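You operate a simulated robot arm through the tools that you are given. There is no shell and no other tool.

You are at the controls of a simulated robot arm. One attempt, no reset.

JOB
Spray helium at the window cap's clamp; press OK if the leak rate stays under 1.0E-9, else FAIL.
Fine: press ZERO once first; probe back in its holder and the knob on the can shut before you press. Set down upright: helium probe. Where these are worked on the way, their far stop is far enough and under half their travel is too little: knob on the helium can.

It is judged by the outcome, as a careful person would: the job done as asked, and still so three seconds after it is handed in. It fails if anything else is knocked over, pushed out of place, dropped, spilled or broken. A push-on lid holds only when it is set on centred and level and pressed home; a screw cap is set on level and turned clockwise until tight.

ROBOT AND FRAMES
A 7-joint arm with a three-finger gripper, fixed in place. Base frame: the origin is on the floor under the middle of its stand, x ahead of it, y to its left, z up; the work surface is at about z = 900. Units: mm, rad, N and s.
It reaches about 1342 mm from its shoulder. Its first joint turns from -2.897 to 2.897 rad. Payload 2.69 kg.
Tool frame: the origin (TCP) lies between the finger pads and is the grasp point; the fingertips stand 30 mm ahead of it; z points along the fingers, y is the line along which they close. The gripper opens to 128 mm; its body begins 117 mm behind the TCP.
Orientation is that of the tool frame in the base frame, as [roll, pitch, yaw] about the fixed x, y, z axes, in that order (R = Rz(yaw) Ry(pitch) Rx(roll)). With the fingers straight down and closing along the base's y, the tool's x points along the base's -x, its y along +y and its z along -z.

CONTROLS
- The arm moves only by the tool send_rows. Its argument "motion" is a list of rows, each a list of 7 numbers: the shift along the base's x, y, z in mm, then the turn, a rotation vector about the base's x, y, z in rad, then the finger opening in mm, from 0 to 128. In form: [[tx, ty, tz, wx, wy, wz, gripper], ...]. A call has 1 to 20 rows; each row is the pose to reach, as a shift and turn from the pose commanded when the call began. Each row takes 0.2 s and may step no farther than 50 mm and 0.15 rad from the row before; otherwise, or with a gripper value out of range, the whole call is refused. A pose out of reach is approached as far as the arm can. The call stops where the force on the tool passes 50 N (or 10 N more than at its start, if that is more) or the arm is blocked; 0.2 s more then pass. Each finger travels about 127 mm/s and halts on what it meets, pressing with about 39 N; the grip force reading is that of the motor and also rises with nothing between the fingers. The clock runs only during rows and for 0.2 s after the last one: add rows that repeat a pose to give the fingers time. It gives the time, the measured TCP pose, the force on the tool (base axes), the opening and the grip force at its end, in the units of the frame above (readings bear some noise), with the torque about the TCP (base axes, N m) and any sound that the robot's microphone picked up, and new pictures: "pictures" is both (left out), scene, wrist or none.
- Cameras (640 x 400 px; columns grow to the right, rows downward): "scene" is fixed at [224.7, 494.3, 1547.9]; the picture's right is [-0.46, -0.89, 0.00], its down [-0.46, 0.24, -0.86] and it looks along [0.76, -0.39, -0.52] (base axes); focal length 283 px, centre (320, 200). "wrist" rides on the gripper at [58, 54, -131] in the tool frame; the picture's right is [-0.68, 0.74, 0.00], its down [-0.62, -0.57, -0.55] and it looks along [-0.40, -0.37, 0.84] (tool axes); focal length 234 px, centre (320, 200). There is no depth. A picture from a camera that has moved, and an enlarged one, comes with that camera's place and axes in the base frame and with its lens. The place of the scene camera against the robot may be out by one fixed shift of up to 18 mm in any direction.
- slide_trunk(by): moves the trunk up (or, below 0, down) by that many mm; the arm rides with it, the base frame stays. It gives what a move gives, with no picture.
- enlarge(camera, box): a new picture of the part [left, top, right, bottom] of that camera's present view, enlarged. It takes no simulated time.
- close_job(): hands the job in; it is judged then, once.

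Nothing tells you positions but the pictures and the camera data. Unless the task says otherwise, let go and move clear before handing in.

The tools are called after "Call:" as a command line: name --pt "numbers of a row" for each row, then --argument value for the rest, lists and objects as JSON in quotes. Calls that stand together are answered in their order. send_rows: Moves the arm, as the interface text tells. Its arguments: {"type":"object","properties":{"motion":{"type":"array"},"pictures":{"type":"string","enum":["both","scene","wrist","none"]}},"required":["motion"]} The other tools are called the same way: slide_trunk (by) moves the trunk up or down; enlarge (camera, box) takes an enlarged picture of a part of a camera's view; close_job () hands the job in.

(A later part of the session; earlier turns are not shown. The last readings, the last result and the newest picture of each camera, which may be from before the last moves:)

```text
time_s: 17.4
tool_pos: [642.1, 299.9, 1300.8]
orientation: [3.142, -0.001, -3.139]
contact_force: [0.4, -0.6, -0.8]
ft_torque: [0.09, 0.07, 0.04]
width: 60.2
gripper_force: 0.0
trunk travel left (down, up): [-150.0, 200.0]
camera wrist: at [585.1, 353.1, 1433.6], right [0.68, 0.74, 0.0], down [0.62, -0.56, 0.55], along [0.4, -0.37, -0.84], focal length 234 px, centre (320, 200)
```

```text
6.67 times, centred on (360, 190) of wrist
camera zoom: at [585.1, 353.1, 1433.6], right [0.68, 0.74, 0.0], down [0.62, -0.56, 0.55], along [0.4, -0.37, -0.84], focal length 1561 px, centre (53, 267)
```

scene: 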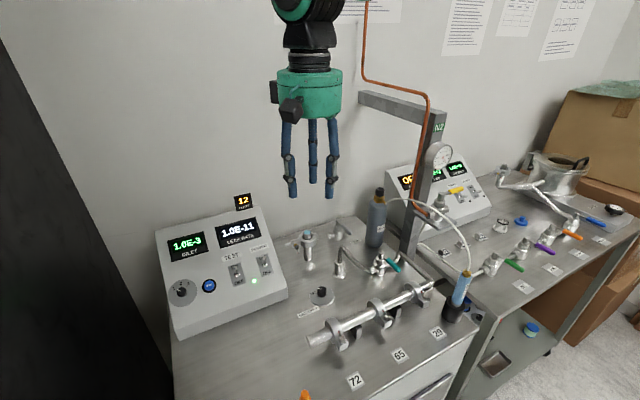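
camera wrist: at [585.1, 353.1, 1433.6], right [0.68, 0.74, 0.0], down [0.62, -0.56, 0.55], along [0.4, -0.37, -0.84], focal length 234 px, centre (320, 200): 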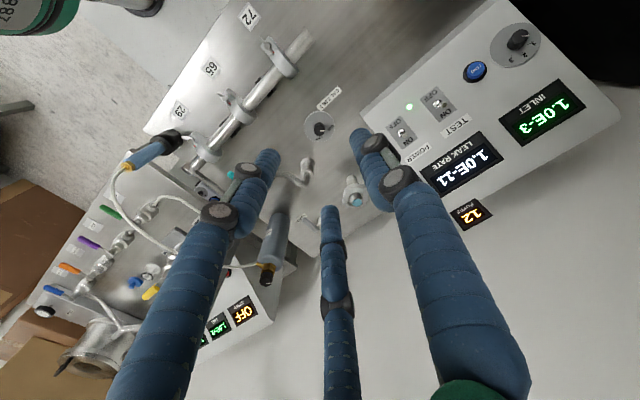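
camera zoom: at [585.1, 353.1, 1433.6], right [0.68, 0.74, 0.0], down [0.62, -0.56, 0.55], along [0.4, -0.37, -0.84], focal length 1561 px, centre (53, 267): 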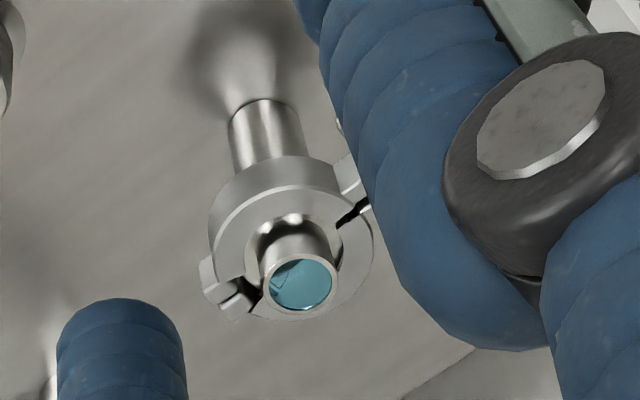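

Everything consistent: knob ≈ (813, -15, 1111), probe top ≈ (484, -13, 1058). Moving to a pre-grasp ~100 mm above the knob, leaning toward +y.

Call:
send_rows --pt "17 -25 -8 -0.0312 0.008 -0.045 60" --pt "35 -51 -15 -0.0623 0.0159 -0.09 60" --pt "52 -76 -23 -0.0935 0.0239 -0.135 60" --pt "69 -101 -31 -0.1246 0.0319 -0.18 60" --pt "87 -126 -38 -0.1558 0.0398 -0.225 60" --pt "104 -152 -46 -0.1869 0.0478 -0.27 60" --pt "122 -177 -53 -0.2181 0.0557 -0.315 60" --pt "139 -202 -61 -0.2492 0.0637 -0.36 60" --pt "156 -227 -69 -0.2804 0.0717 -0.405 60" --pt "174 -253 -76 -0.3115 0.0796 -0.45 60" --pt "191 -278 -84 -0.3427 0.0876 -0.495 60" --pt "191 -278 -84 -0.3427 0.0876 -0.495 60" --pictures "both"

Call:
enlarge --camera "wrist" --box '[240, 100, 400, 200]'

Call:
enlarge --camera "scene" --box '[330, 60, 450, 220]'

```text
time_s: 20.0
tool_pos: [833.4, 22.4, 1217.6]
orientation: [-2.79, -0.001, 2.645]
contact_force: [0.0, -0.4, 0.9]
ft_torque: [0.0, 0.05, -0.04]
width: 60.4
gripper_force: 0.0
trunk travel left (down, up): [-150.0, 200.0]
camera wrist: at [828.4, 133.3, 1323.1], right [0.93, 0.28, -0.25], down [0.38, -0.6, 0.71], along [0.05, -0.75, -0.66], focal length 234 px, centre (320, 200)
```

scene: 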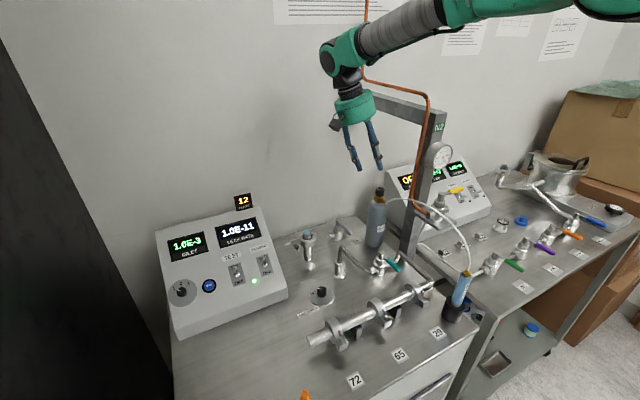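
wrist: 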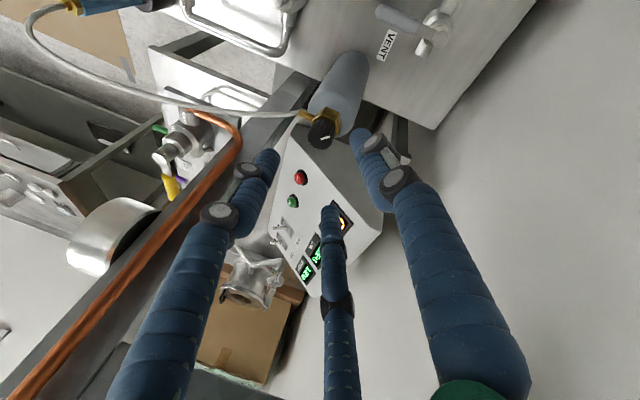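

```text
4.00 times, centred on (320, 150) of wrist
camera zoom: at [828.4, 133.3, 1323.1], right [0.93, 0.28, -0.25], down [0.38, -0.6, 0.71], along [0.05, -0.75, -0.66], focal length 937 px, centre (320, 400)
```

zoom: 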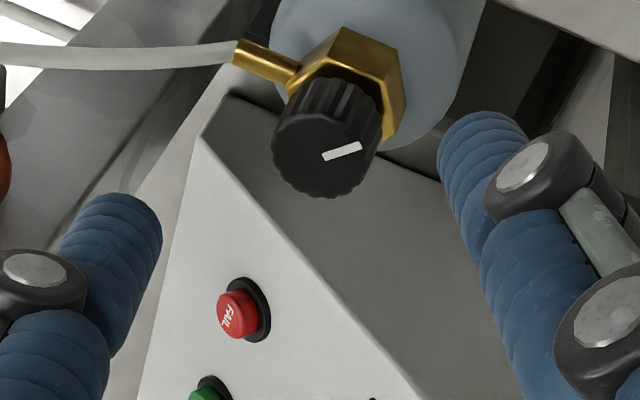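

```text
2.50 times, centred on (390, 140) of scene
camera zoom: at [224.7, 494.3, 1547.9], right [-0.46, -0.89, 0.0], down [-0.46, 0.24, -0.86], along [0.76, -0.39, -0.52], focal length 708 px, centre (145, 350)
```

zoom: 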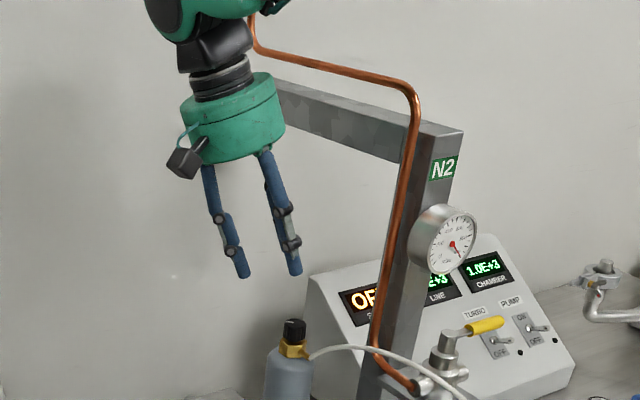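

Clearance to the crossbar is good and the knob refines to ≈ (816, -16, 1111), Ø28 mm; its white mark points about +x+y. I'll descend most of the way and recheck centring.

Call:
send_rows --pt "-4 -8 -23 0 0 0 60" --pt "-7 -16 -46 0 0 0 60" --pt "-11 -24 -68 0 0 0 60" --pt "-11 -24 -68 0 0 0 60" --pictures "both"

Call:
enlarge --camera "wrist" --box '[240, 100, 400, 220]'

Call:
enlarge --camera "scene" --box '[330, 60, 450, 220]'

```text
time_s: 21.0
tool_pos: [822.8, -1.0, 1150.4]
orientation: [-2.791, 0.0, 2.642]
contact_force: [-0.4, -0.1, 0.1]
ft_torque: [0.02, -0.01, -0.04]
width: 60.0
gripper_force: 0.0
trunk travel left (down, up): [-150.0, 200.0]
camera wrist: at [817.3, 109.8, 1255.4], right [0.93, 0.28, -0.25], down [0.38, -0.6, 0.71], along [0.05, -0.75, -0.66], focal length 234 px, centre (320, 200)
```

scene: 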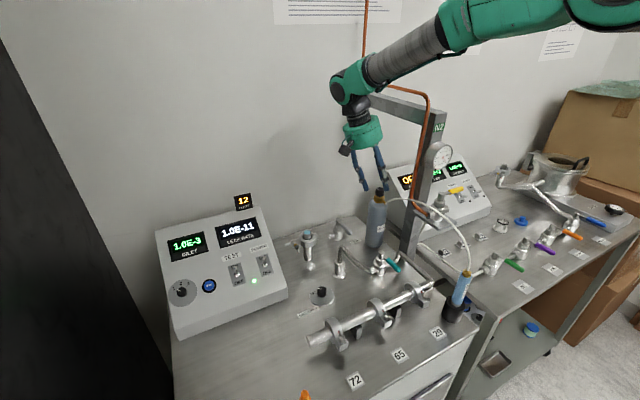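
wrist: 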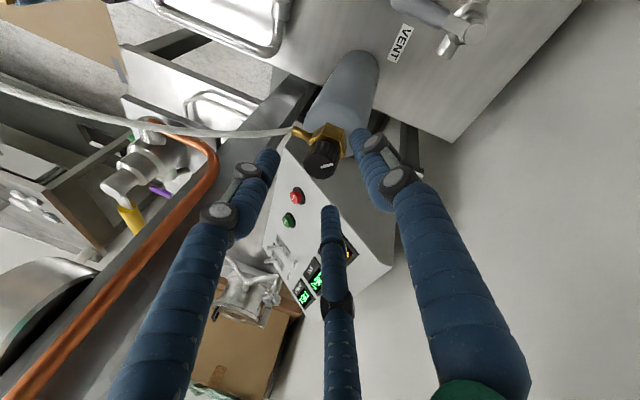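

```text
3.33 times, centred on (320, 160) of wrist
camera zoom: at [817.3, 109.8, 1255.4], right [0.93, 0.28, -0.25], down [0.38, -0.6, 0.71], along [0.05, -0.75, -0.66], focal length 781 px, centre (320, 333)
```

zoom: 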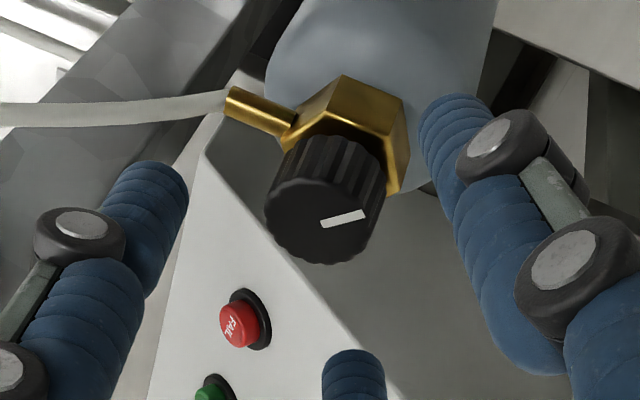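

```text
2.50 times, centred on (390, 140) of scene
camera zoom: at [224.7, 494.3, 1547.9], right [-0.46, -0.89, 0.0], down [-0.46, 0.24, -0.86], along [0.76, -0.39, -0.52], focal length 708 px, centre (145, 350)
```

zoom: 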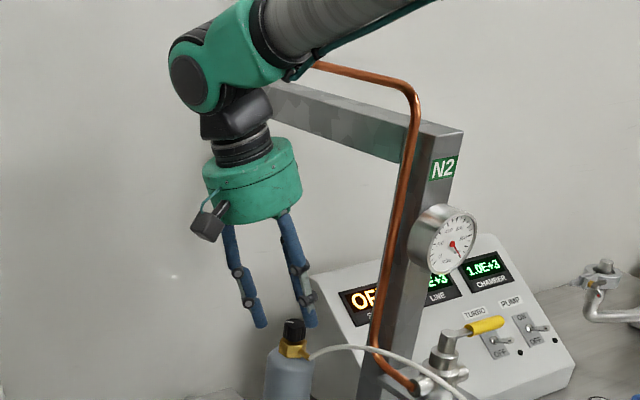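

Knob confirmed at ≈ (816.6, -15.6). Descending the last ~24 mm so the fingertips straddle it.

Call:
send_rows --pt "-1.3 -4 -12 0 0 0 60" --pt "-2.6 -8 -24.4 0 0 0 60" --pt "-2.6 -8 -24.4 0 0 0 60" --pictures "wrist"

Call:
enlarge --camera "wrist" --box '[240, 100, 400, 240]'

Call:
enlarge --camera "scene" --box '[340, 60, 460, 220]'

```text
time_s: 21.8
tool_pos: [819.9, -8.4, 1126.2]
orientation: [-2.791, -0.001, 2.642]
contact_force: [-0.4, 0.1, -0.3]
ft_torque: [0.03, 0.03, -0.02]
width: 60.1
gripper_force: 0.1
trunk travel left (down, up): [-150.0, 200.0]
camera wrist: at [814.9, 101.3, 1231.4], right [0.93, 0.28, -0.25], down [0.38, -0.6, 0.71], along [0.05, -0.75, -0.66], focal length 234 px, centre (320, 200)
```

wrist: 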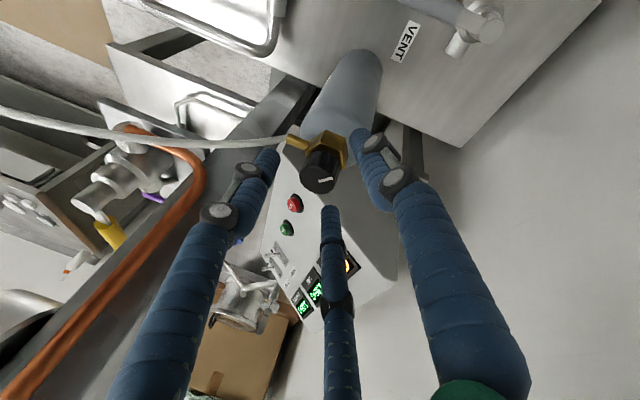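

```text
2.86 times, centred on (320, 170) of wrist
camera zoom: at [814.9, 101.3, 1231.4], right [0.93, 0.28, -0.25], down [0.38, -0.6, 0.71], along [0.05, -0.75, -0.66], focal length 669 px, centre (320, 286)
```

zoom: 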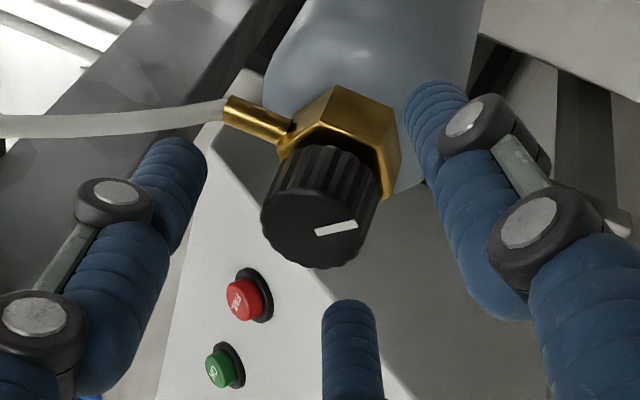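

```text
2.50 times, centred on (400, 140) of scene
camera zoom: at [224.7, 494.3, 1547.9], right [-0.46, -0.89, 0.0], down [-0.46, 0.24, -0.86], along [0.76, -0.39, -0.52], focal length 708 px, centre (120, 350)
```

zoom: 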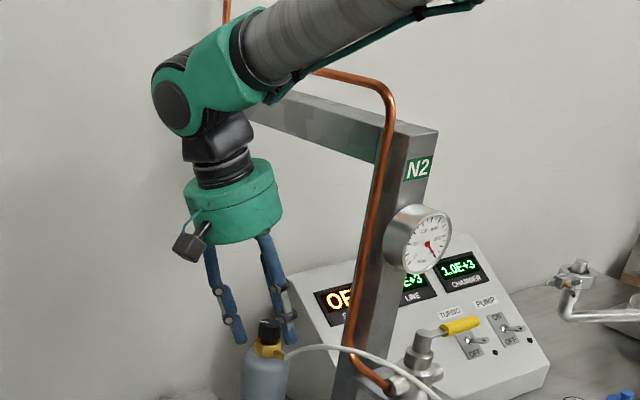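

Fingertips straddle the knob concentrically. Closing gently on it.

Call:
send_rows --pt "0 0 0 0 0 0 48" --pt "0 0 0 0 0 0 40" --pt "0 0 0 0 0 0 34" --pt "0 0 0 0 0 0 30" --pt "0 0 0 0 0 0 26" --pt "0 0 0 0 0 0 22" --pt "0 0 0 0 0 0 18" --pictures "wrist"

Call:
enlarge --camera "wrist" --box '[240, 100, 400, 240]'

Call:
enlarge --camera "scene" --box '[345, 160, 425, 260]'

```text
time_s: 23.4
tool_pos: [818.4, -5.4, 1125.8]
orientation: [-2.792, -0.002, 2.643]
contact_force: [-0.4, 26.2, -5.8]
ft_torque: [1.48, -0.42, -0.24]
width: 30.4
gripper_force: 44.8
trunk travel left (down, up): [-150.0, 200.0]
camera wrist: at [814.8, 104.1, 1230.8], right [0.92, 0.28, -0.25], down [0.38, -0.6, 0.71], along [0.05, -0.75, -0.66], focal length 234 px, centre (320, 200)
```

wrist: 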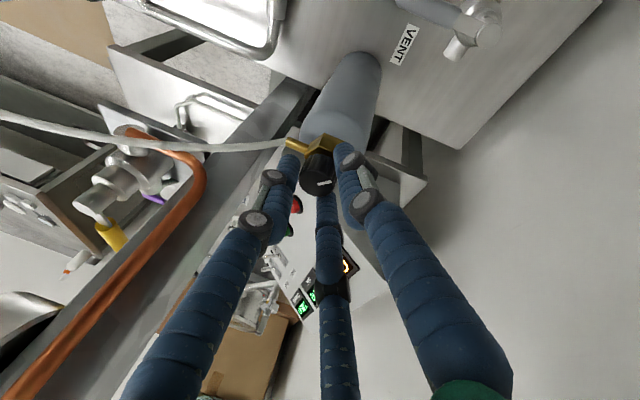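

```text
2.86 times, centred on (320, 170) of wrist
camera zoom: at [814.8, 104.1, 1230.8], right [0.92, 0.28, -0.25], down [0.38, -0.6, 0.71], along [0.05, -0.75, -0.66], focal length 669 px, centre (320, 286)
```

zoom: 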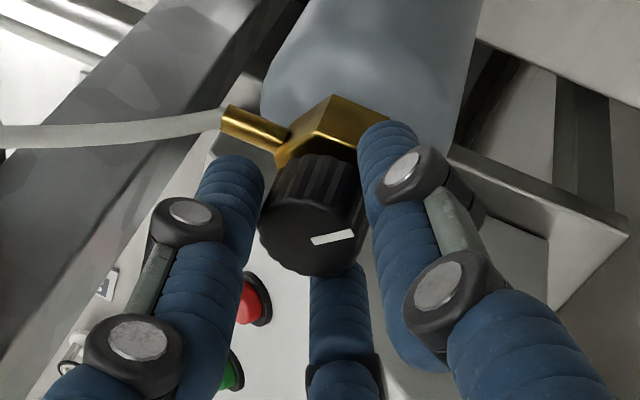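

```text
4.00 times, centred on (385, 210) of scene
camera zoom: at [224.7, 494.3, 1547.9], right [-0.46, -0.89, 0.0], down [-0.46, 0.24, -0.86], along [0.76, -0.39, -0.52], focal length 1133 px, centre (60, 160)
```

zoom: 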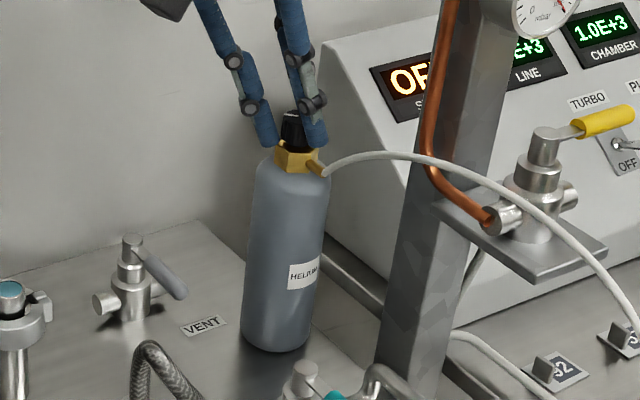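

The reaction of +26 N in y suggests the lowest finger may be catching the brass hex and I'm slightly off-centre. I'll open, reduce the lean to ~0.2 rad, raise slightly, and re-grip.

Call:
send_rows --pt "0 2 0 0 0 0 40" --pt "0 2 0 0 0 0 60" --pt "0 2 6 0 0 0 60" --pt "-1 1 10 0.066 -0.036 0 60" --pt "-2.6 -1 10 0.1316 -0.0719 0 60" --pt "-2.6 -1 5 0.1316 -0.0719 0 60" --pt "-2.6 -1 2.4 0.1316 -0.0719 0 60" --pt "-2.6 -1 2.4 0.1316 -0.0719 0 60" --pictures "wrist"

Call:
enlarge --camera "wrist" --box '[240, 100, 400, 240]'

Call:
enlarge --camera "scene" --box '[330, 30, 450, 190]'

```text
time_s: 25.2
tool_pos: [816.9, -9.7, 1129.5]
orientation: [-2.941, 0.0, 2.641]
contact_force: [0.1, 1.0, 0.1]
ft_torque: [-0.01, -0.01, 0.01]
width: 59.7
gripper_force: 0.1
trunk travel left (down, up): [-150.0, 200.0]
camera wrist: at [803.9, 86.6, 1246.9], right [0.94, 0.31, -0.15], down [0.33, -0.69, 0.65], along [0.1, -0.66, -0.75], focal length 234 px, centre (320, 200)
```

wrist: 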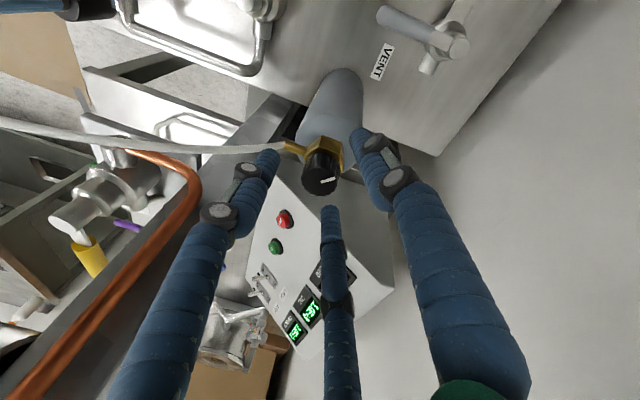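

```text
2.86 times, centred on (320, 170) of wrist
camera zoom: at [803.9, 86.6, 1246.9], right [0.94, 0.31, -0.15], down [0.33, -0.69, 0.65], along [0.1, -0.66, -0.75], focal length 669 px, centre (320, 286)
```

zoom: 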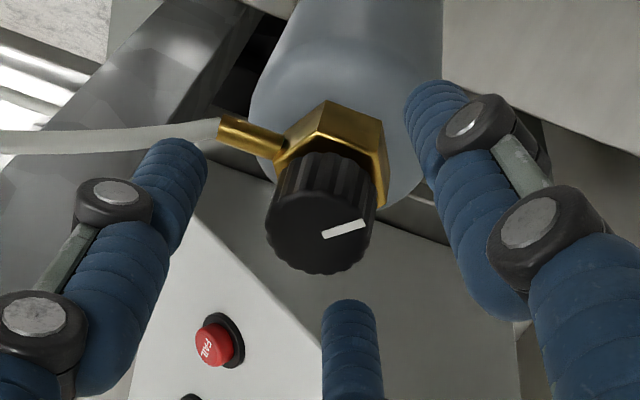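

```text
2.50 times, centred on (390, 110) of scene
camera zoom: at [224.7, 494.3, 1547.9], right [-0.46, -0.89, 0.0], down [-0.46, 0.24, -0.86], along [0.76, -0.39, -0.52], focal length 708 px, centre (145, 425)
```

zoom: 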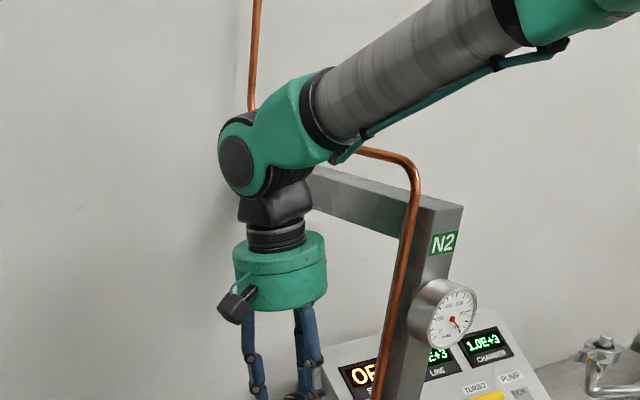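

Well centred (knob at ≈ (815.3, -15)). Closing again.

Call:
send_rows --pt "0 -0.5 0 0 0 0 48" --pt "0 -0.5 0 0 0 0 40" --pt "0 -0.5 0 0 0 0 34" --pt "0 -0.5 0 0 0 0 30" --pt "0 -0.5 0 0 0 0 26" --pt "0 -0.5 0 0 0 0 20" --pt "0 -0.5 0 0 0 0 16" --pictures "wrist"

Call:
enlarge --camera "wrist" --box '[240, 100, 400, 240]'

Call:
enlarge --camera "scene" --box '[345, 160, 425, 220]'

```text
time_s: 26.8
tool_pos: [817.5, -10.0, 1128.5]
orientation: [-2.939, 0.0, 2.642]
contact_force: [7.8, 1.3, -0.7]
ft_torque: [0.55, -0.48, -0.06]
width: 28.6
gripper_force: 45.0
trunk travel left (down, up): [-150.0, 200.0]
camera wrist: at [804.7, 86.1, 1246.7], right [0.94, 0.31, -0.15], down [0.33, -0.69, 0.65], along [0.1, -0.66, -0.75], focal length 234 px, centre (320, 200)
```

wrist: 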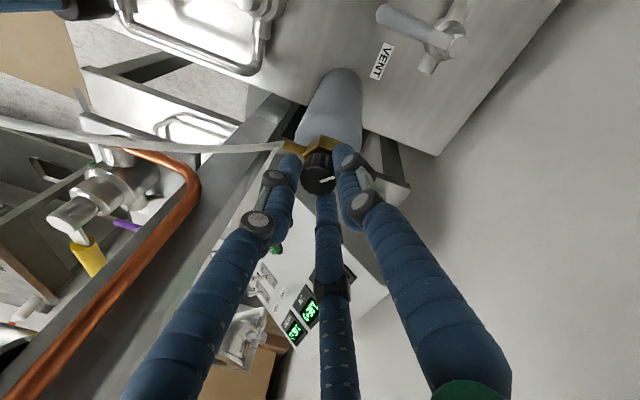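

```text
2.86 times, centred on (320, 170) of wrist
camera zoom: at [804.7, 86.1, 1246.7], right [0.94, 0.31, -0.15], down [0.33, -0.69, 0.65], along [0.1, -0.66, -0.75], focal length 669 px, centre (320, 286)
```

zoom: 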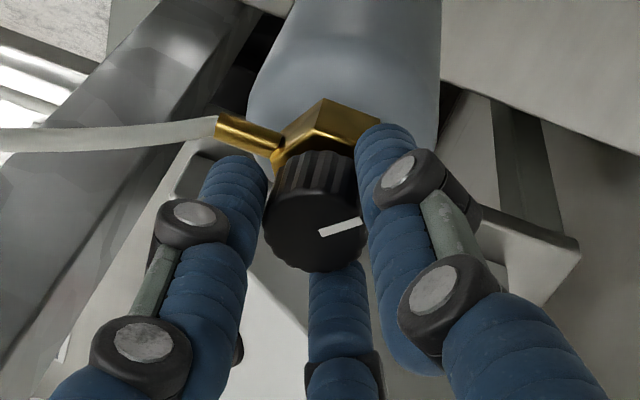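

```text
6.67 times, centred on (385, 190) of scene
camera zoom: at [224.7, 494.3, 1547.9], right [-0.46, -0.89, 0.0], down [-0.46, 0.24, -0.86], along [0.76, -0.39, -0.52], focal length 1888 px, centre (-113, 267)
```

zoom: 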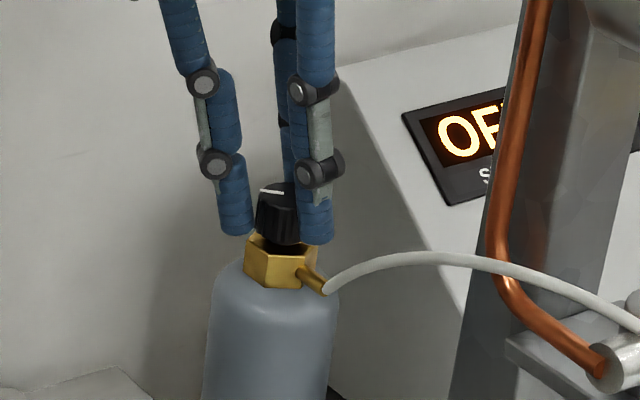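

The knob is gripped (28.6 mm, low side force). I'll turn it counter-clockwise a little as a test and check the mark and torque.

Call:
send_rows --pt "-0.4 0.2 0 0 0 0.1 16" --pt "-0.8 0.3 0 0 0 0.2 16" --pt "-1.25 0.45 0 0 0 0.3 16" --pt "-1.7 0.5 0 0 0 0.4 16" --pictures "wrist"

Call:
enlarge --camera "wrist" --box '[240, 100, 400, 240]'

Call:
enlarge --camera "scene" --box '[345, 160, 425, 220]'

```text
time_s: 27.8
tool_pos: [815.5, -9.5, 1129.4]
orientation: [-2.941, 0.0, 3.042]
contact_force: [10.2, 6.1, 1.6]
ft_torque: [0.61, -0.45, -0.49]
width: 28.9
gripper_force: 45.0
trunk travel left (down, up): [-150.0, 200.0]
camera wrist: at [765.9, 73.6, 1246.5], right [0.74, 0.65, -0.15], down [0.57, -0.5, 0.65], along [0.35, -0.57, -0.75], focal length 234 px, centre (320, 200)
```

wrist: 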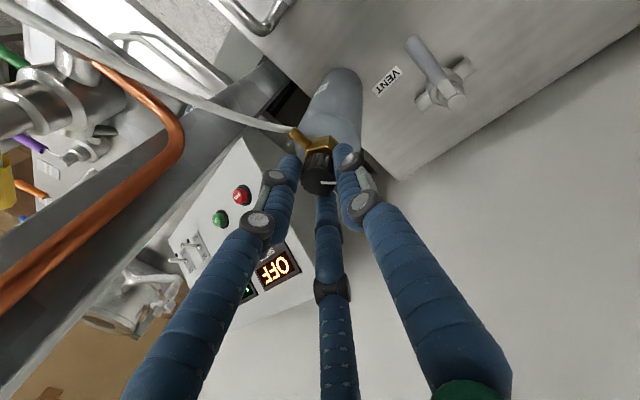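

```text
2.86 times, centred on (320, 170) of wrist
camera zoom: at [765.9, 73.6, 1246.5], right [0.74, 0.65, -0.15], down [0.57, -0.5, 0.65], along [0.35, -0.57, -0.75], focal length 669 px, centre (320, 286)
```

zoom: 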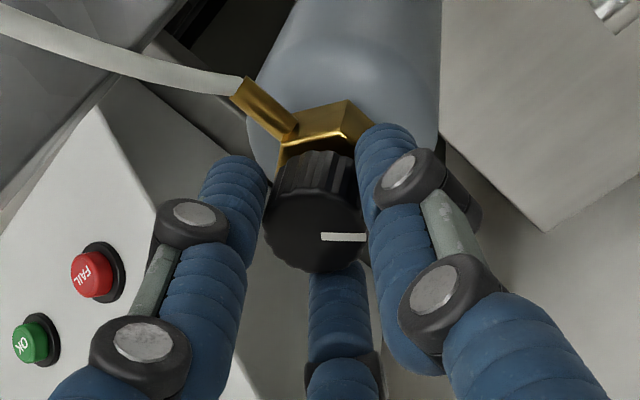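

```text
6.67 times, centred on (385, 190) of scene
camera zoom: at [224.7, 494.3, 1547.9], right [-0.46, -0.89, 0.0], down [-0.46, 0.24, -0.86], along [0.76, -0.39, -0.52], focal length 1888 px, centre (-113, 267)
```

zoom: 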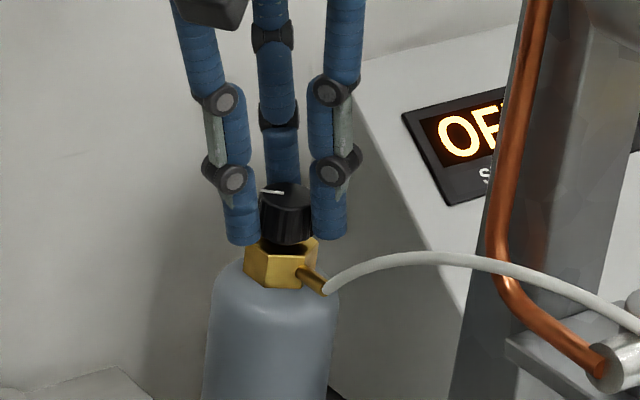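

The mark hardly moved in the scene view while the hand turned 0.4 rad, and torque is ~-0.5 N·m, so it's likely against its stop counter-clockwise (or slipping). I'll try clockwise and compare.

Call:
send_rows --pt "1.0 0.3 0 0 0 -0.1 10" --pt "1.6 0.3 0 0 0 -0.2 10" --pt "2.1 0.2 0 0 0 -0.3 10" --pt "2.5 0 0 0 0 -0.4 10" --pt "2.9 -0.3 0 0 0 -0.5 10" --pt "3.2 -0.5 0 0 0 -0.6 10" --pictures "wrist"

Call:
enlarge --camera "wrist" --box '[240, 100, 400, 240]'

Call:
enlarge --camera "scene" --box '[345, 160, 425, 220]'

```text
time_s: 29.2
tool_pos: [818.2, -10.6, 1128.7]
orientation: [-2.941, 0.0, 2.441]
contact_force: [7.2, 0.4, 4.3]
ft_torque: [0.38, -0.36, 0.03]
width: 28.6
gripper_force: 45.4
trunk travel left (down, up): [-150.0, 200.0]
camera wrist: at [825.2, 86.4, 1246.5], right [0.98, 0.12, -0.15], down [0.18, -0.74, 0.65], along [-0.03, -0.67, -0.75], focal length 234 px, centre (320, 200)
```

wrist: 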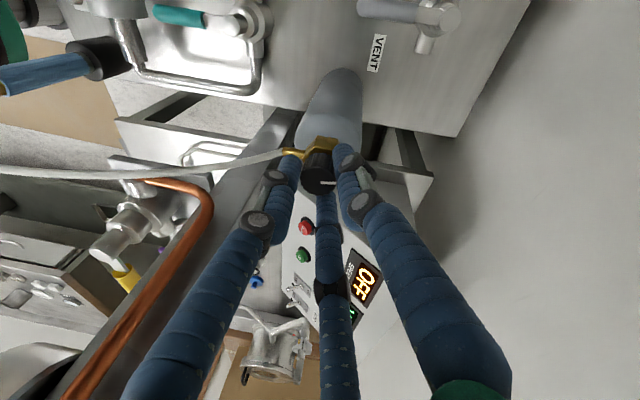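

```text
2.86 times, centred on (320, 170) of wrist
camera zoom: at [825.2, 86.4, 1246.5], right [0.98, 0.12, -0.15], down [0.18, -0.74, 0.65], along [-0.03, -0.67, -0.75], focal length 669 px, centre (320, 286)
```

zoom: 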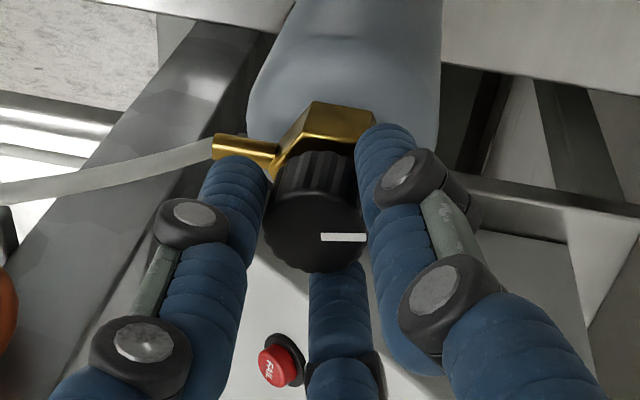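

```text
6.67 times, centred on (385, 190) of scene
camera zoom: at [224.7, 494.3, 1547.9], right [-0.46, -0.89, 0.0], down [-0.46, 0.24, -0.86], along [0.76, -0.39, -0.52], focal length 1888 px, centre (-113, 267)
```

zoom: 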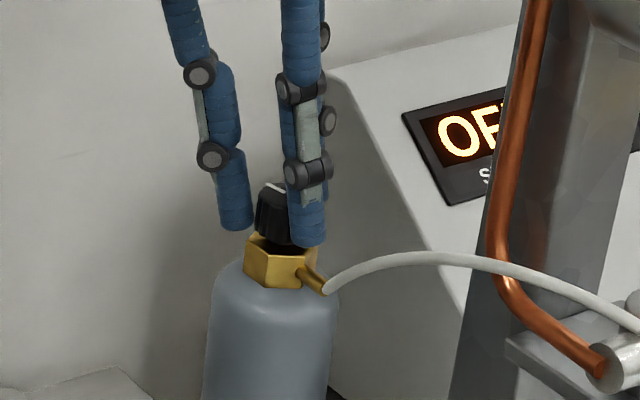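

The knob turns with the hand clockwise (0.6 rad so far, almost no torque), so clockwise opens it and it had been at its shut stop. Let me check the displays, then ratchet back for more travel.

Call:
enlarge --camera "scene" --box '[150, 180, 310, 280]'

Call:
enlarge --camera "scene" --box '[330, 20, 450, 180]'

```text
4.00 times, centred on (230, 230) of scene
camera zoom: at [224.7, 494.3, 1547.9], right [-0.46, -0.89, 0.0], down [-0.46, 0.24, -0.86], along [0.76, -0.39, -0.52], focal length 1133 px, centre (680, 80)
```

zoom: 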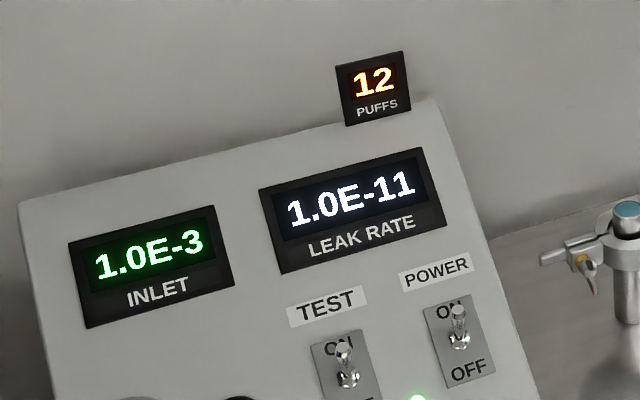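

```text
2.50 times, centred on (390, 100) of scene
camera zoom: at [224.7, 494.3, 1547.9], right [-0.46, -0.89, 0.0], down [-0.46, 0.24, -0.86], along [0.76, -0.39, -0.52], focal length 708 px, centre (145, 450)
```

zoom: 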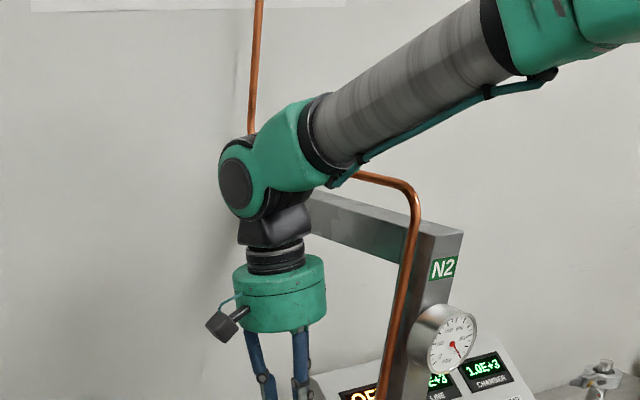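

Nothing spent yet (12 puffs, 1.0E-11). I'll turn a further 0.3 rad clockwise, release, lift slightly, and swing the hand back for another bite.

Call:
send_rows --pt "0.3 -0.3 0 0 0 -0.1 10" --pt "0.6 -0.6 0 0 0 -0.2 10" --pt "0.9 -1.0 0 0 0 -0.3 10" --pt "0.9 -1.0 0 0 0 -0.3 36" --pt "0.9 -1.0 0 0 0 -0.3 60" --pt "0.9 -1.0 18 0 0 -0.3 60" --pt "0.5 -0.9 18 0 0 -0.2 60" --pt "0.1 -0.8 18 0 0 -0.1 60" --pt "-0.3 -0.6 18 0 0 0 60" --pt "-0.7 -0.5 18 0 0 0.1 60" --pt "-1.1 -0.4 18 0 0 0.2 60" --pt "-1.5 -0.3 18 0 0 0.3 60" --pt "-1.9 -0.2 18 0 0 0.4 60" --pt "-2.3 0 18 0 0 0.5 60" --pt "-2.7 0.1 18 0 0 0.6 60" --pt "-3.1 0.2 18 0 0 0.7 60" --pt "-3.5 0.4 18 0 0 0.8 60" --pt "-3.9 0.5 18 0 0 0.9 60" --pt "-4.3 0.6 18 0 0 1.0 60" --pt "-4.6 0.7 18 0 0 1.1 60" --pictures "both"

Call:
enlarge --camera "wrist" --box '[240, 100, 400, 240]'

Call:
enlarge --camera "scene" --box '[345, 160, 425, 220]'

Call:
enlarge --camera "scene" --box '[150, 180, 310, 280]'

```text
time_s: 33.4
tool_pos: [812.6, -10.8, 1146.4]
orientation: [-2.941, 0.0, -2.739]
contact_force: [0.0, -0.7, -0.7]
ft_torque: [0.0, 0.01, -0.01]
width: 60.4
gripper_force: 0.0
trunk travel left (down, up): [-150.0, 200.0]
camera wrist: at [729.6, 39.0, 1264.5], right [0.34, 0.93, -0.15], down [0.74, -0.17, 0.65], along [0.58, -0.33, -0.75], focal length 234 px, centre (320, 200)
```

scene: 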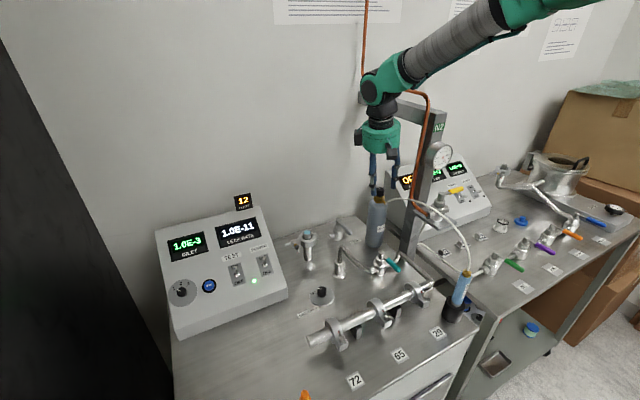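
wrist: 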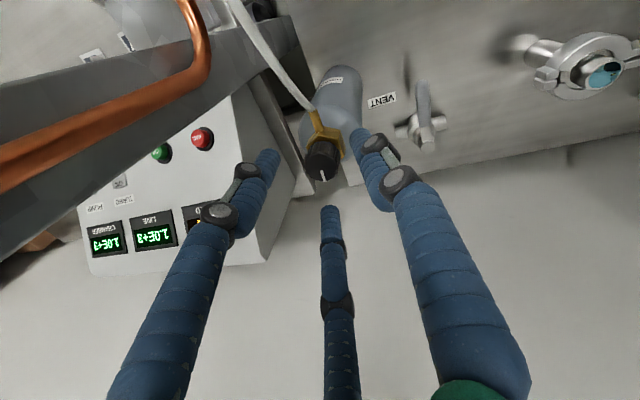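

```text
2.86 times, centred on (320, 170) of wrist
camera zoom: at [729.6, 39.0, 1264.5], right [0.34, 0.93, -0.15], down [0.74, -0.17, 0.65], along [0.58, -0.33, -0.75], focal length 669 px, centre (320, 286)
```

zoom: 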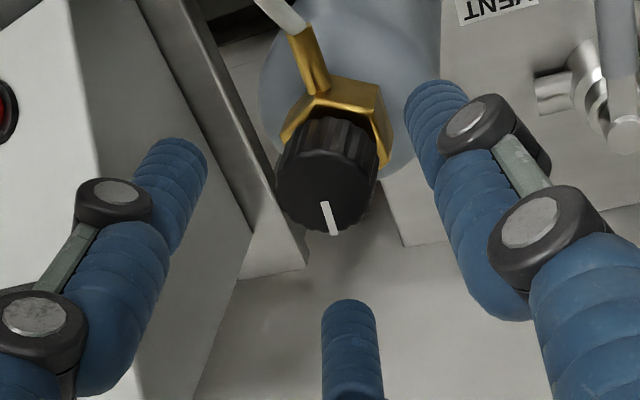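

```text
6.67 times, centred on (385, 190) of scene
camera zoom: at [224.7, 494.3, 1547.9], right [-0.46, -0.89, 0.0], down [-0.46, 0.24, -0.86], along [0.76, -0.39, -0.52], focal length 1888 px, centre (-113, 267)
```

zoom: 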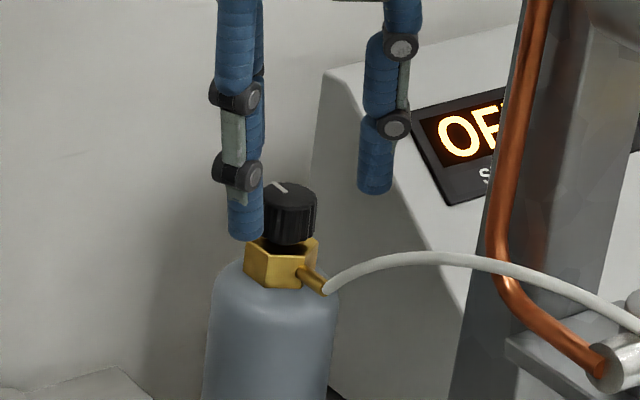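

```text
4.00 times, centred on (230, 230) of scene
camera zoom: at [224.7, 494.3, 1547.9], right [-0.46, -0.89, 0.0], down [-0.46, 0.24, -0.86], along [0.76, -0.39, -0.52], focal length 1133 px, centre (680, 80)
```

zoom: 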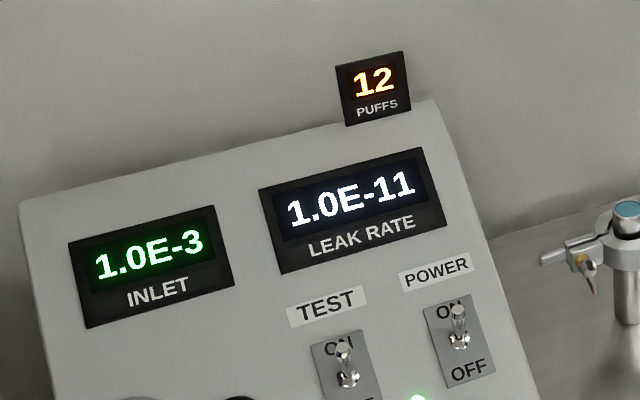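

The mark has swung to about +x (≈50° turned), 12 puffs still. I'll descend, re-grip and turn clockwise another 0.6 rad.

Call:
send_rows --pt "0.8 -0.5 -9 0 0 0 60" --pt "1.6 -1.0 -18 0 0 0 60" --pt "1.6 -1.0 -18 0 0 0 45" --pt "1.6 -1.0 -18 0 0 0 36" --pt "1.6 -1.0 -18 0 0 0 28" --pt "1.6 -1.0 -18 0 0 0 20" --pt "1.6 -1.0 -18 0 0 0 10" --pt "2.0 -0.85 -18 0 0 -0.1 10" --pt "2.45 -0.75 -18 0 0 -0.2 10" --pt "2.9 -0.65 -18 0 0 -0.3 10" --pt "3.3 -0.65 -18 0 0 -0.4 10" --pt "3.8 -0.65 -18 0 0 -0.5 10" --pt "4.2 -0.75 -18 0 0 -0.6 10" --pictures "wrist"

Call:
enlarge --camera "wrist" --box '[240, 100, 400, 240]'

Call:
enlarge --camera "scene" --box '[345, 160, 425, 220]'

Call:
enlarge --camera "scene" --box '[150, 180, 310, 280]'

```text
time_s: 36.2
tool_pos: [815.7, -9.7, 1128.4]
orientation: [-2.941, -0.001, 2.94]
contact_force: [-25.1, 18.7, -12.8]
ft_torque: [0.85, 0.5, -0.14]
width: 28.6
gripper_force: 44.9
trunk travel left (down, up): [-150.0, 200.0]
camera wrist: at [775.7, 78.3, 1246.1], right [0.81, 0.57, -0.15], down [0.52, -0.56, 0.65], along [0.29, -0.6, -0.75], focal length 234 px, centre (320, 200)
```

wrist: 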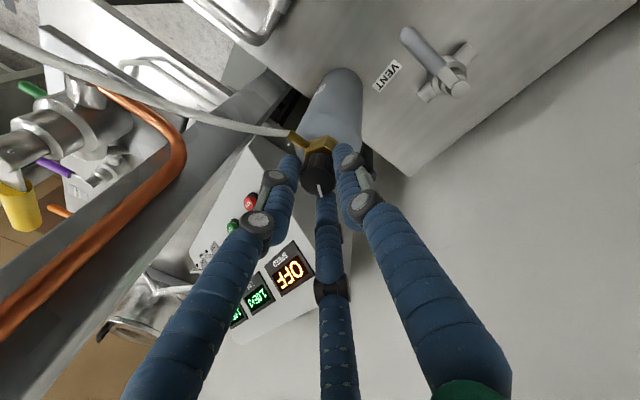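

```text
2.86 times, centred on (320, 170) of wrist
camera zoom: at [775.7, 78.3, 1246.1], right [0.81, 0.57, -0.15], down [0.52, -0.56, 0.65], along [0.29, -0.6, -0.75], focal length 669 px, centre (320, 286)
```

zoom: 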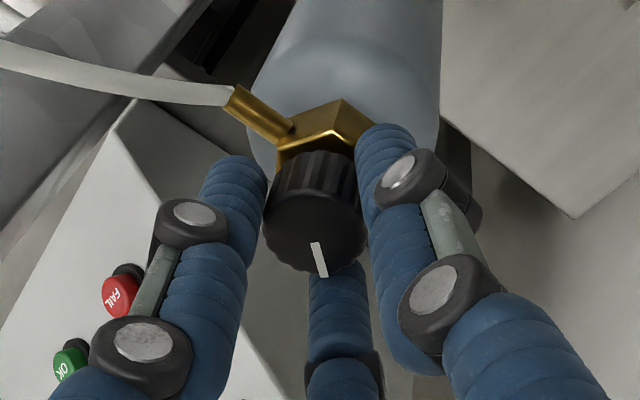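

```text
6.67 times, centred on (385, 190) of scene
camera zoom: at [224.7, 494.3, 1547.9], right [-0.46, -0.89, 0.0], down [-0.46, 0.24, -0.86], along [0.76, -0.39, -0.52], focal length 1888 px, centre (-113, 267)
```

zoom: 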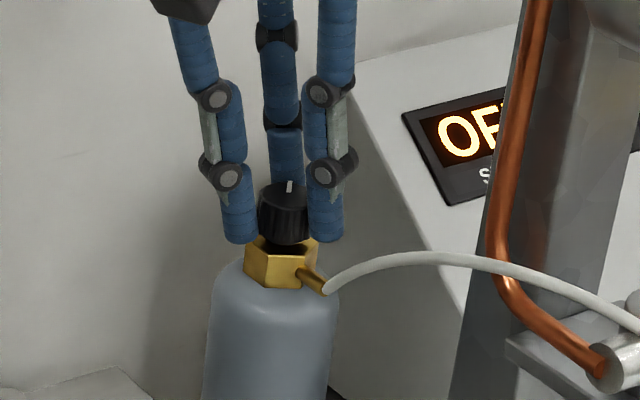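

```text
4.00 times, centred on (230, 230) of scene
camera zoom: at [224.7, 494.3, 1547.9], right [-0.46, -0.89, 0.0], down [-0.46, 0.24, -0.86], along [0.76, -0.39, -0.52], focal length 1133 px, centre (680, 80)
```

zoom: 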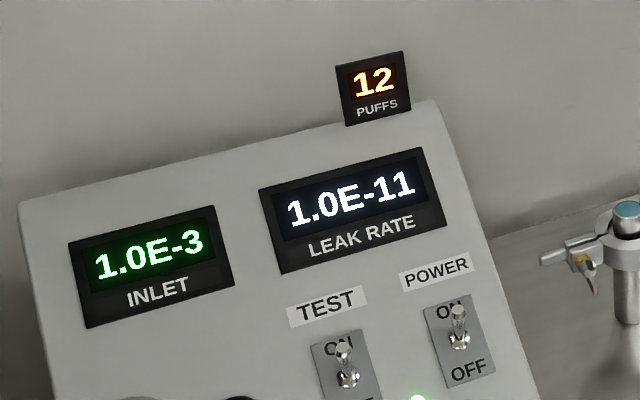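

The knob followed another 0.6 rad (≈86° total) with no slip. I'll relieve the side load and keep turning clockwise to look for the stop.

Call:
send_rows --pt "-1.1 1.8 0 0 0 0 10" --pt "-0.7 1.8 0 0 0 -0.1 10" --pt "-0.3 1.65 0 0 0 -0.2 10" --pt "0.1 1.45 0 0 0 -0.3 10" --pt "0.5 1.25 0 0 0 -0.4 10" --pt "0.85 0.95 0 0 0 -0.5 10" --pt "1.2 0.65 0 0 0 -0.6 10" --pt "1.5 0.3 0 0 0 -0.7 10" --pictures "wrist"

Call:
enlarge --camera "wrist" --box '[240, 100, 400, 240]'

Call:
enlarge --camera "scene" --box '[345, 160, 425, 220]'

Call:
enlarge --camera "scene" --box '[150, 180, 310, 280]'

```text
time_s: 38.0
tool_pos: [820.1, -10.7, 1130.7]
orientation: [-2.946, 0.002, 2.242]
contact_force: [-8.1, -7.0, 2.0]
ft_torque: [-0.18, 0.16, 0.1]
width: 29.5
gripper_force: 14.9
trunk travel left (down, up): [-150.0, 200.0]
camera wrist: at [845.5, 82.8, 1248.2], right [0.99, -0.08, -0.14], down [0.03, -0.76, 0.65], along [-0.16, -0.65, -0.75], focal length 234 px, centre (320, 200)
```

wrist: 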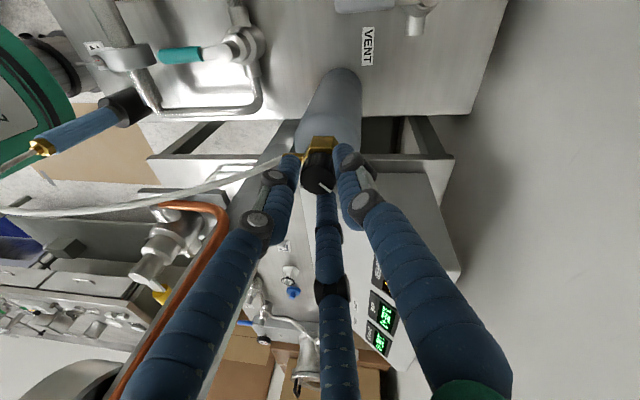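

```text
2.86 times, centred on (320, 170) of wrist
camera zoom: at [845.5, 82.8, 1248.2], right [0.99, -0.08, -0.14], down [0.03, -0.76, 0.65], along [-0.16, -0.65, -0.75], focal length 669 px, centre (320, 286)
```

zoom: 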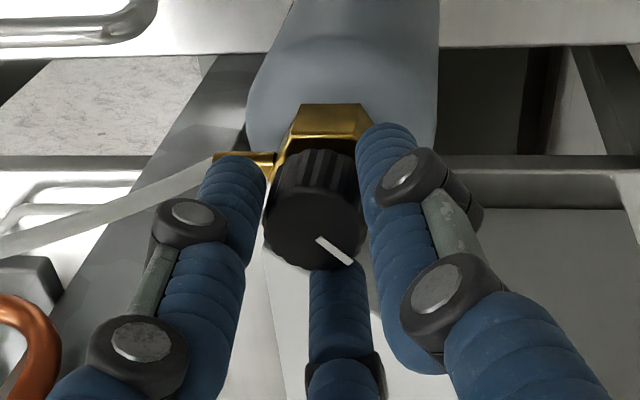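

```text
6.67 times, centred on (385, 190) of scene
camera zoom: at [224.7, 494.3, 1547.9], right [-0.46, -0.89, 0.0], down [-0.46, 0.24, -0.86], along [0.76, -0.39, -0.52], focal length 1888 px, centre (-113, 267)
```

zoom: 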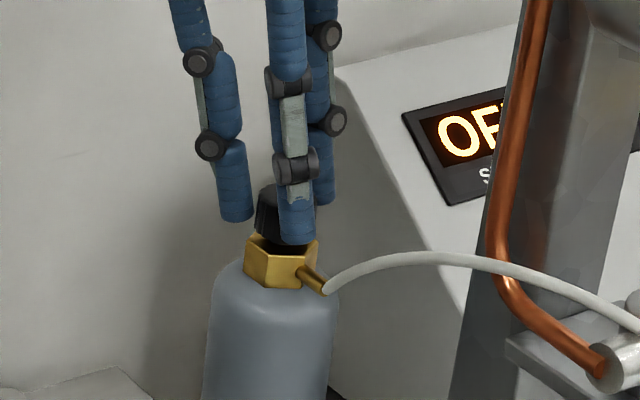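

```text
4.00 times, centred on (230, 230) of scene
camera zoom: at [224.7, 494.3, 1547.9], right [-0.46, -0.89, 0.0], down [-0.46, 0.24, -0.86], along [0.76, -0.39, -0.52], focal length 1133 px, centre (680, 80)
```

zoom: 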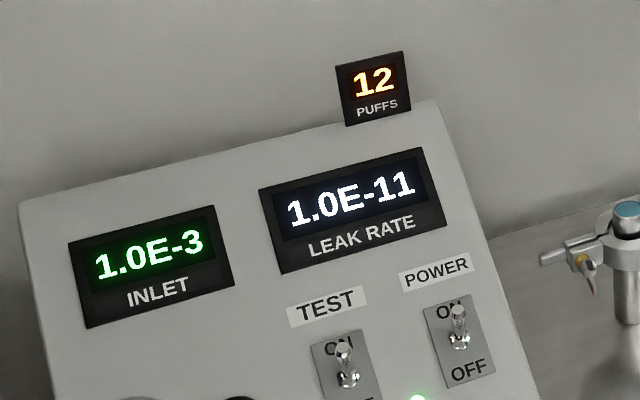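

The hand slipped on this last turn while the mark stayed near az -30°, i.e. the knob is at its far stop after ≈90° — the can is open. I'll release, lift clear, and travel toward the probe staying on the +y side of the hose.

Call:
send_rows --pt "0 0 0 0 0 0 40" --pt "0 0 0 0 0 0 70" --pt "4 3 28 0 0 0 70" --pt "9 7 60 0 0 0 70" --pt "0 45 85 0.04 -0.05 0 80" --pt "-20 85 110 0.08 -0.1 0 90" --pt "-45 120 125 0.1243 -0.1567 0 100" --pt "-90 140 128 0.1243 -0.1567 0 100" --pt "-135 160 130 0.1243 -0.1567 0 100" --pt "-180 180 130 0.1243 -0.1567 0 100" --pt "-200 190 130 0.1243 -0.1567 0 100" --pictures "both"

Call:
enlarge --camera "scene" --box '[345, 160, 425, 220]'

Call:
enlarge --camera "scene" --box '[150, 180, 310, 280]'

```text
refused: row 6 steps farther than a row can; nothing moved
```

```text
6.67 times, centred on (385, 190) of scene
camera zoom: at [224.7, 494.3, 1547.9], right [-0.46, -0.89, 0.0], down [-0.46, 0.24, -0.86], along [0.76, -0.39, -0.52], focal length 1888 px, centre (-113, 267)
```

zoom: 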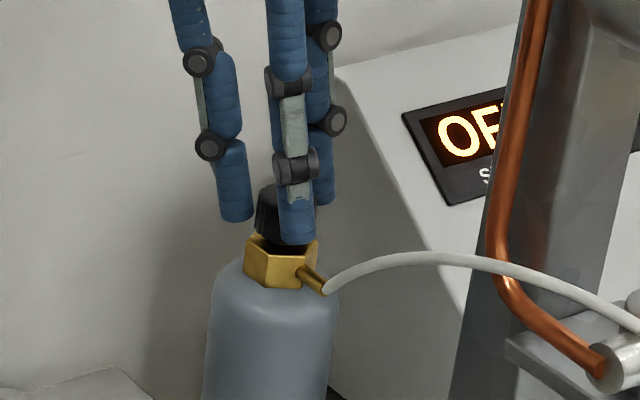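

```text
4.00 times, centred on (230, 230) of scene
camera zoom: at [224.7, 494.3, 1547.9], right [-0.46, -0.89, 0.0], down [-0.46, 0.24, -0.86], along [0.76, -0.39, -0.52], focal length 1133 px, centre (680, 80)
```

zoom: 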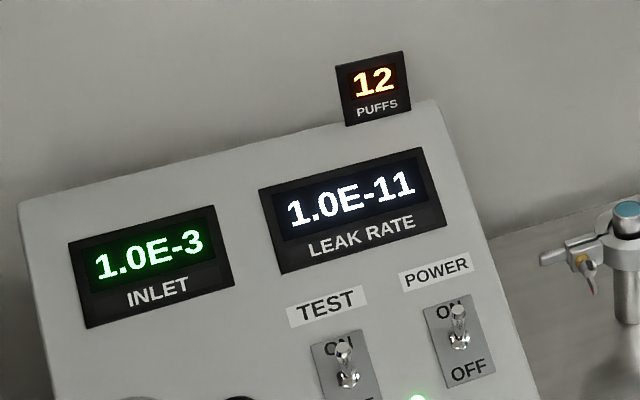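

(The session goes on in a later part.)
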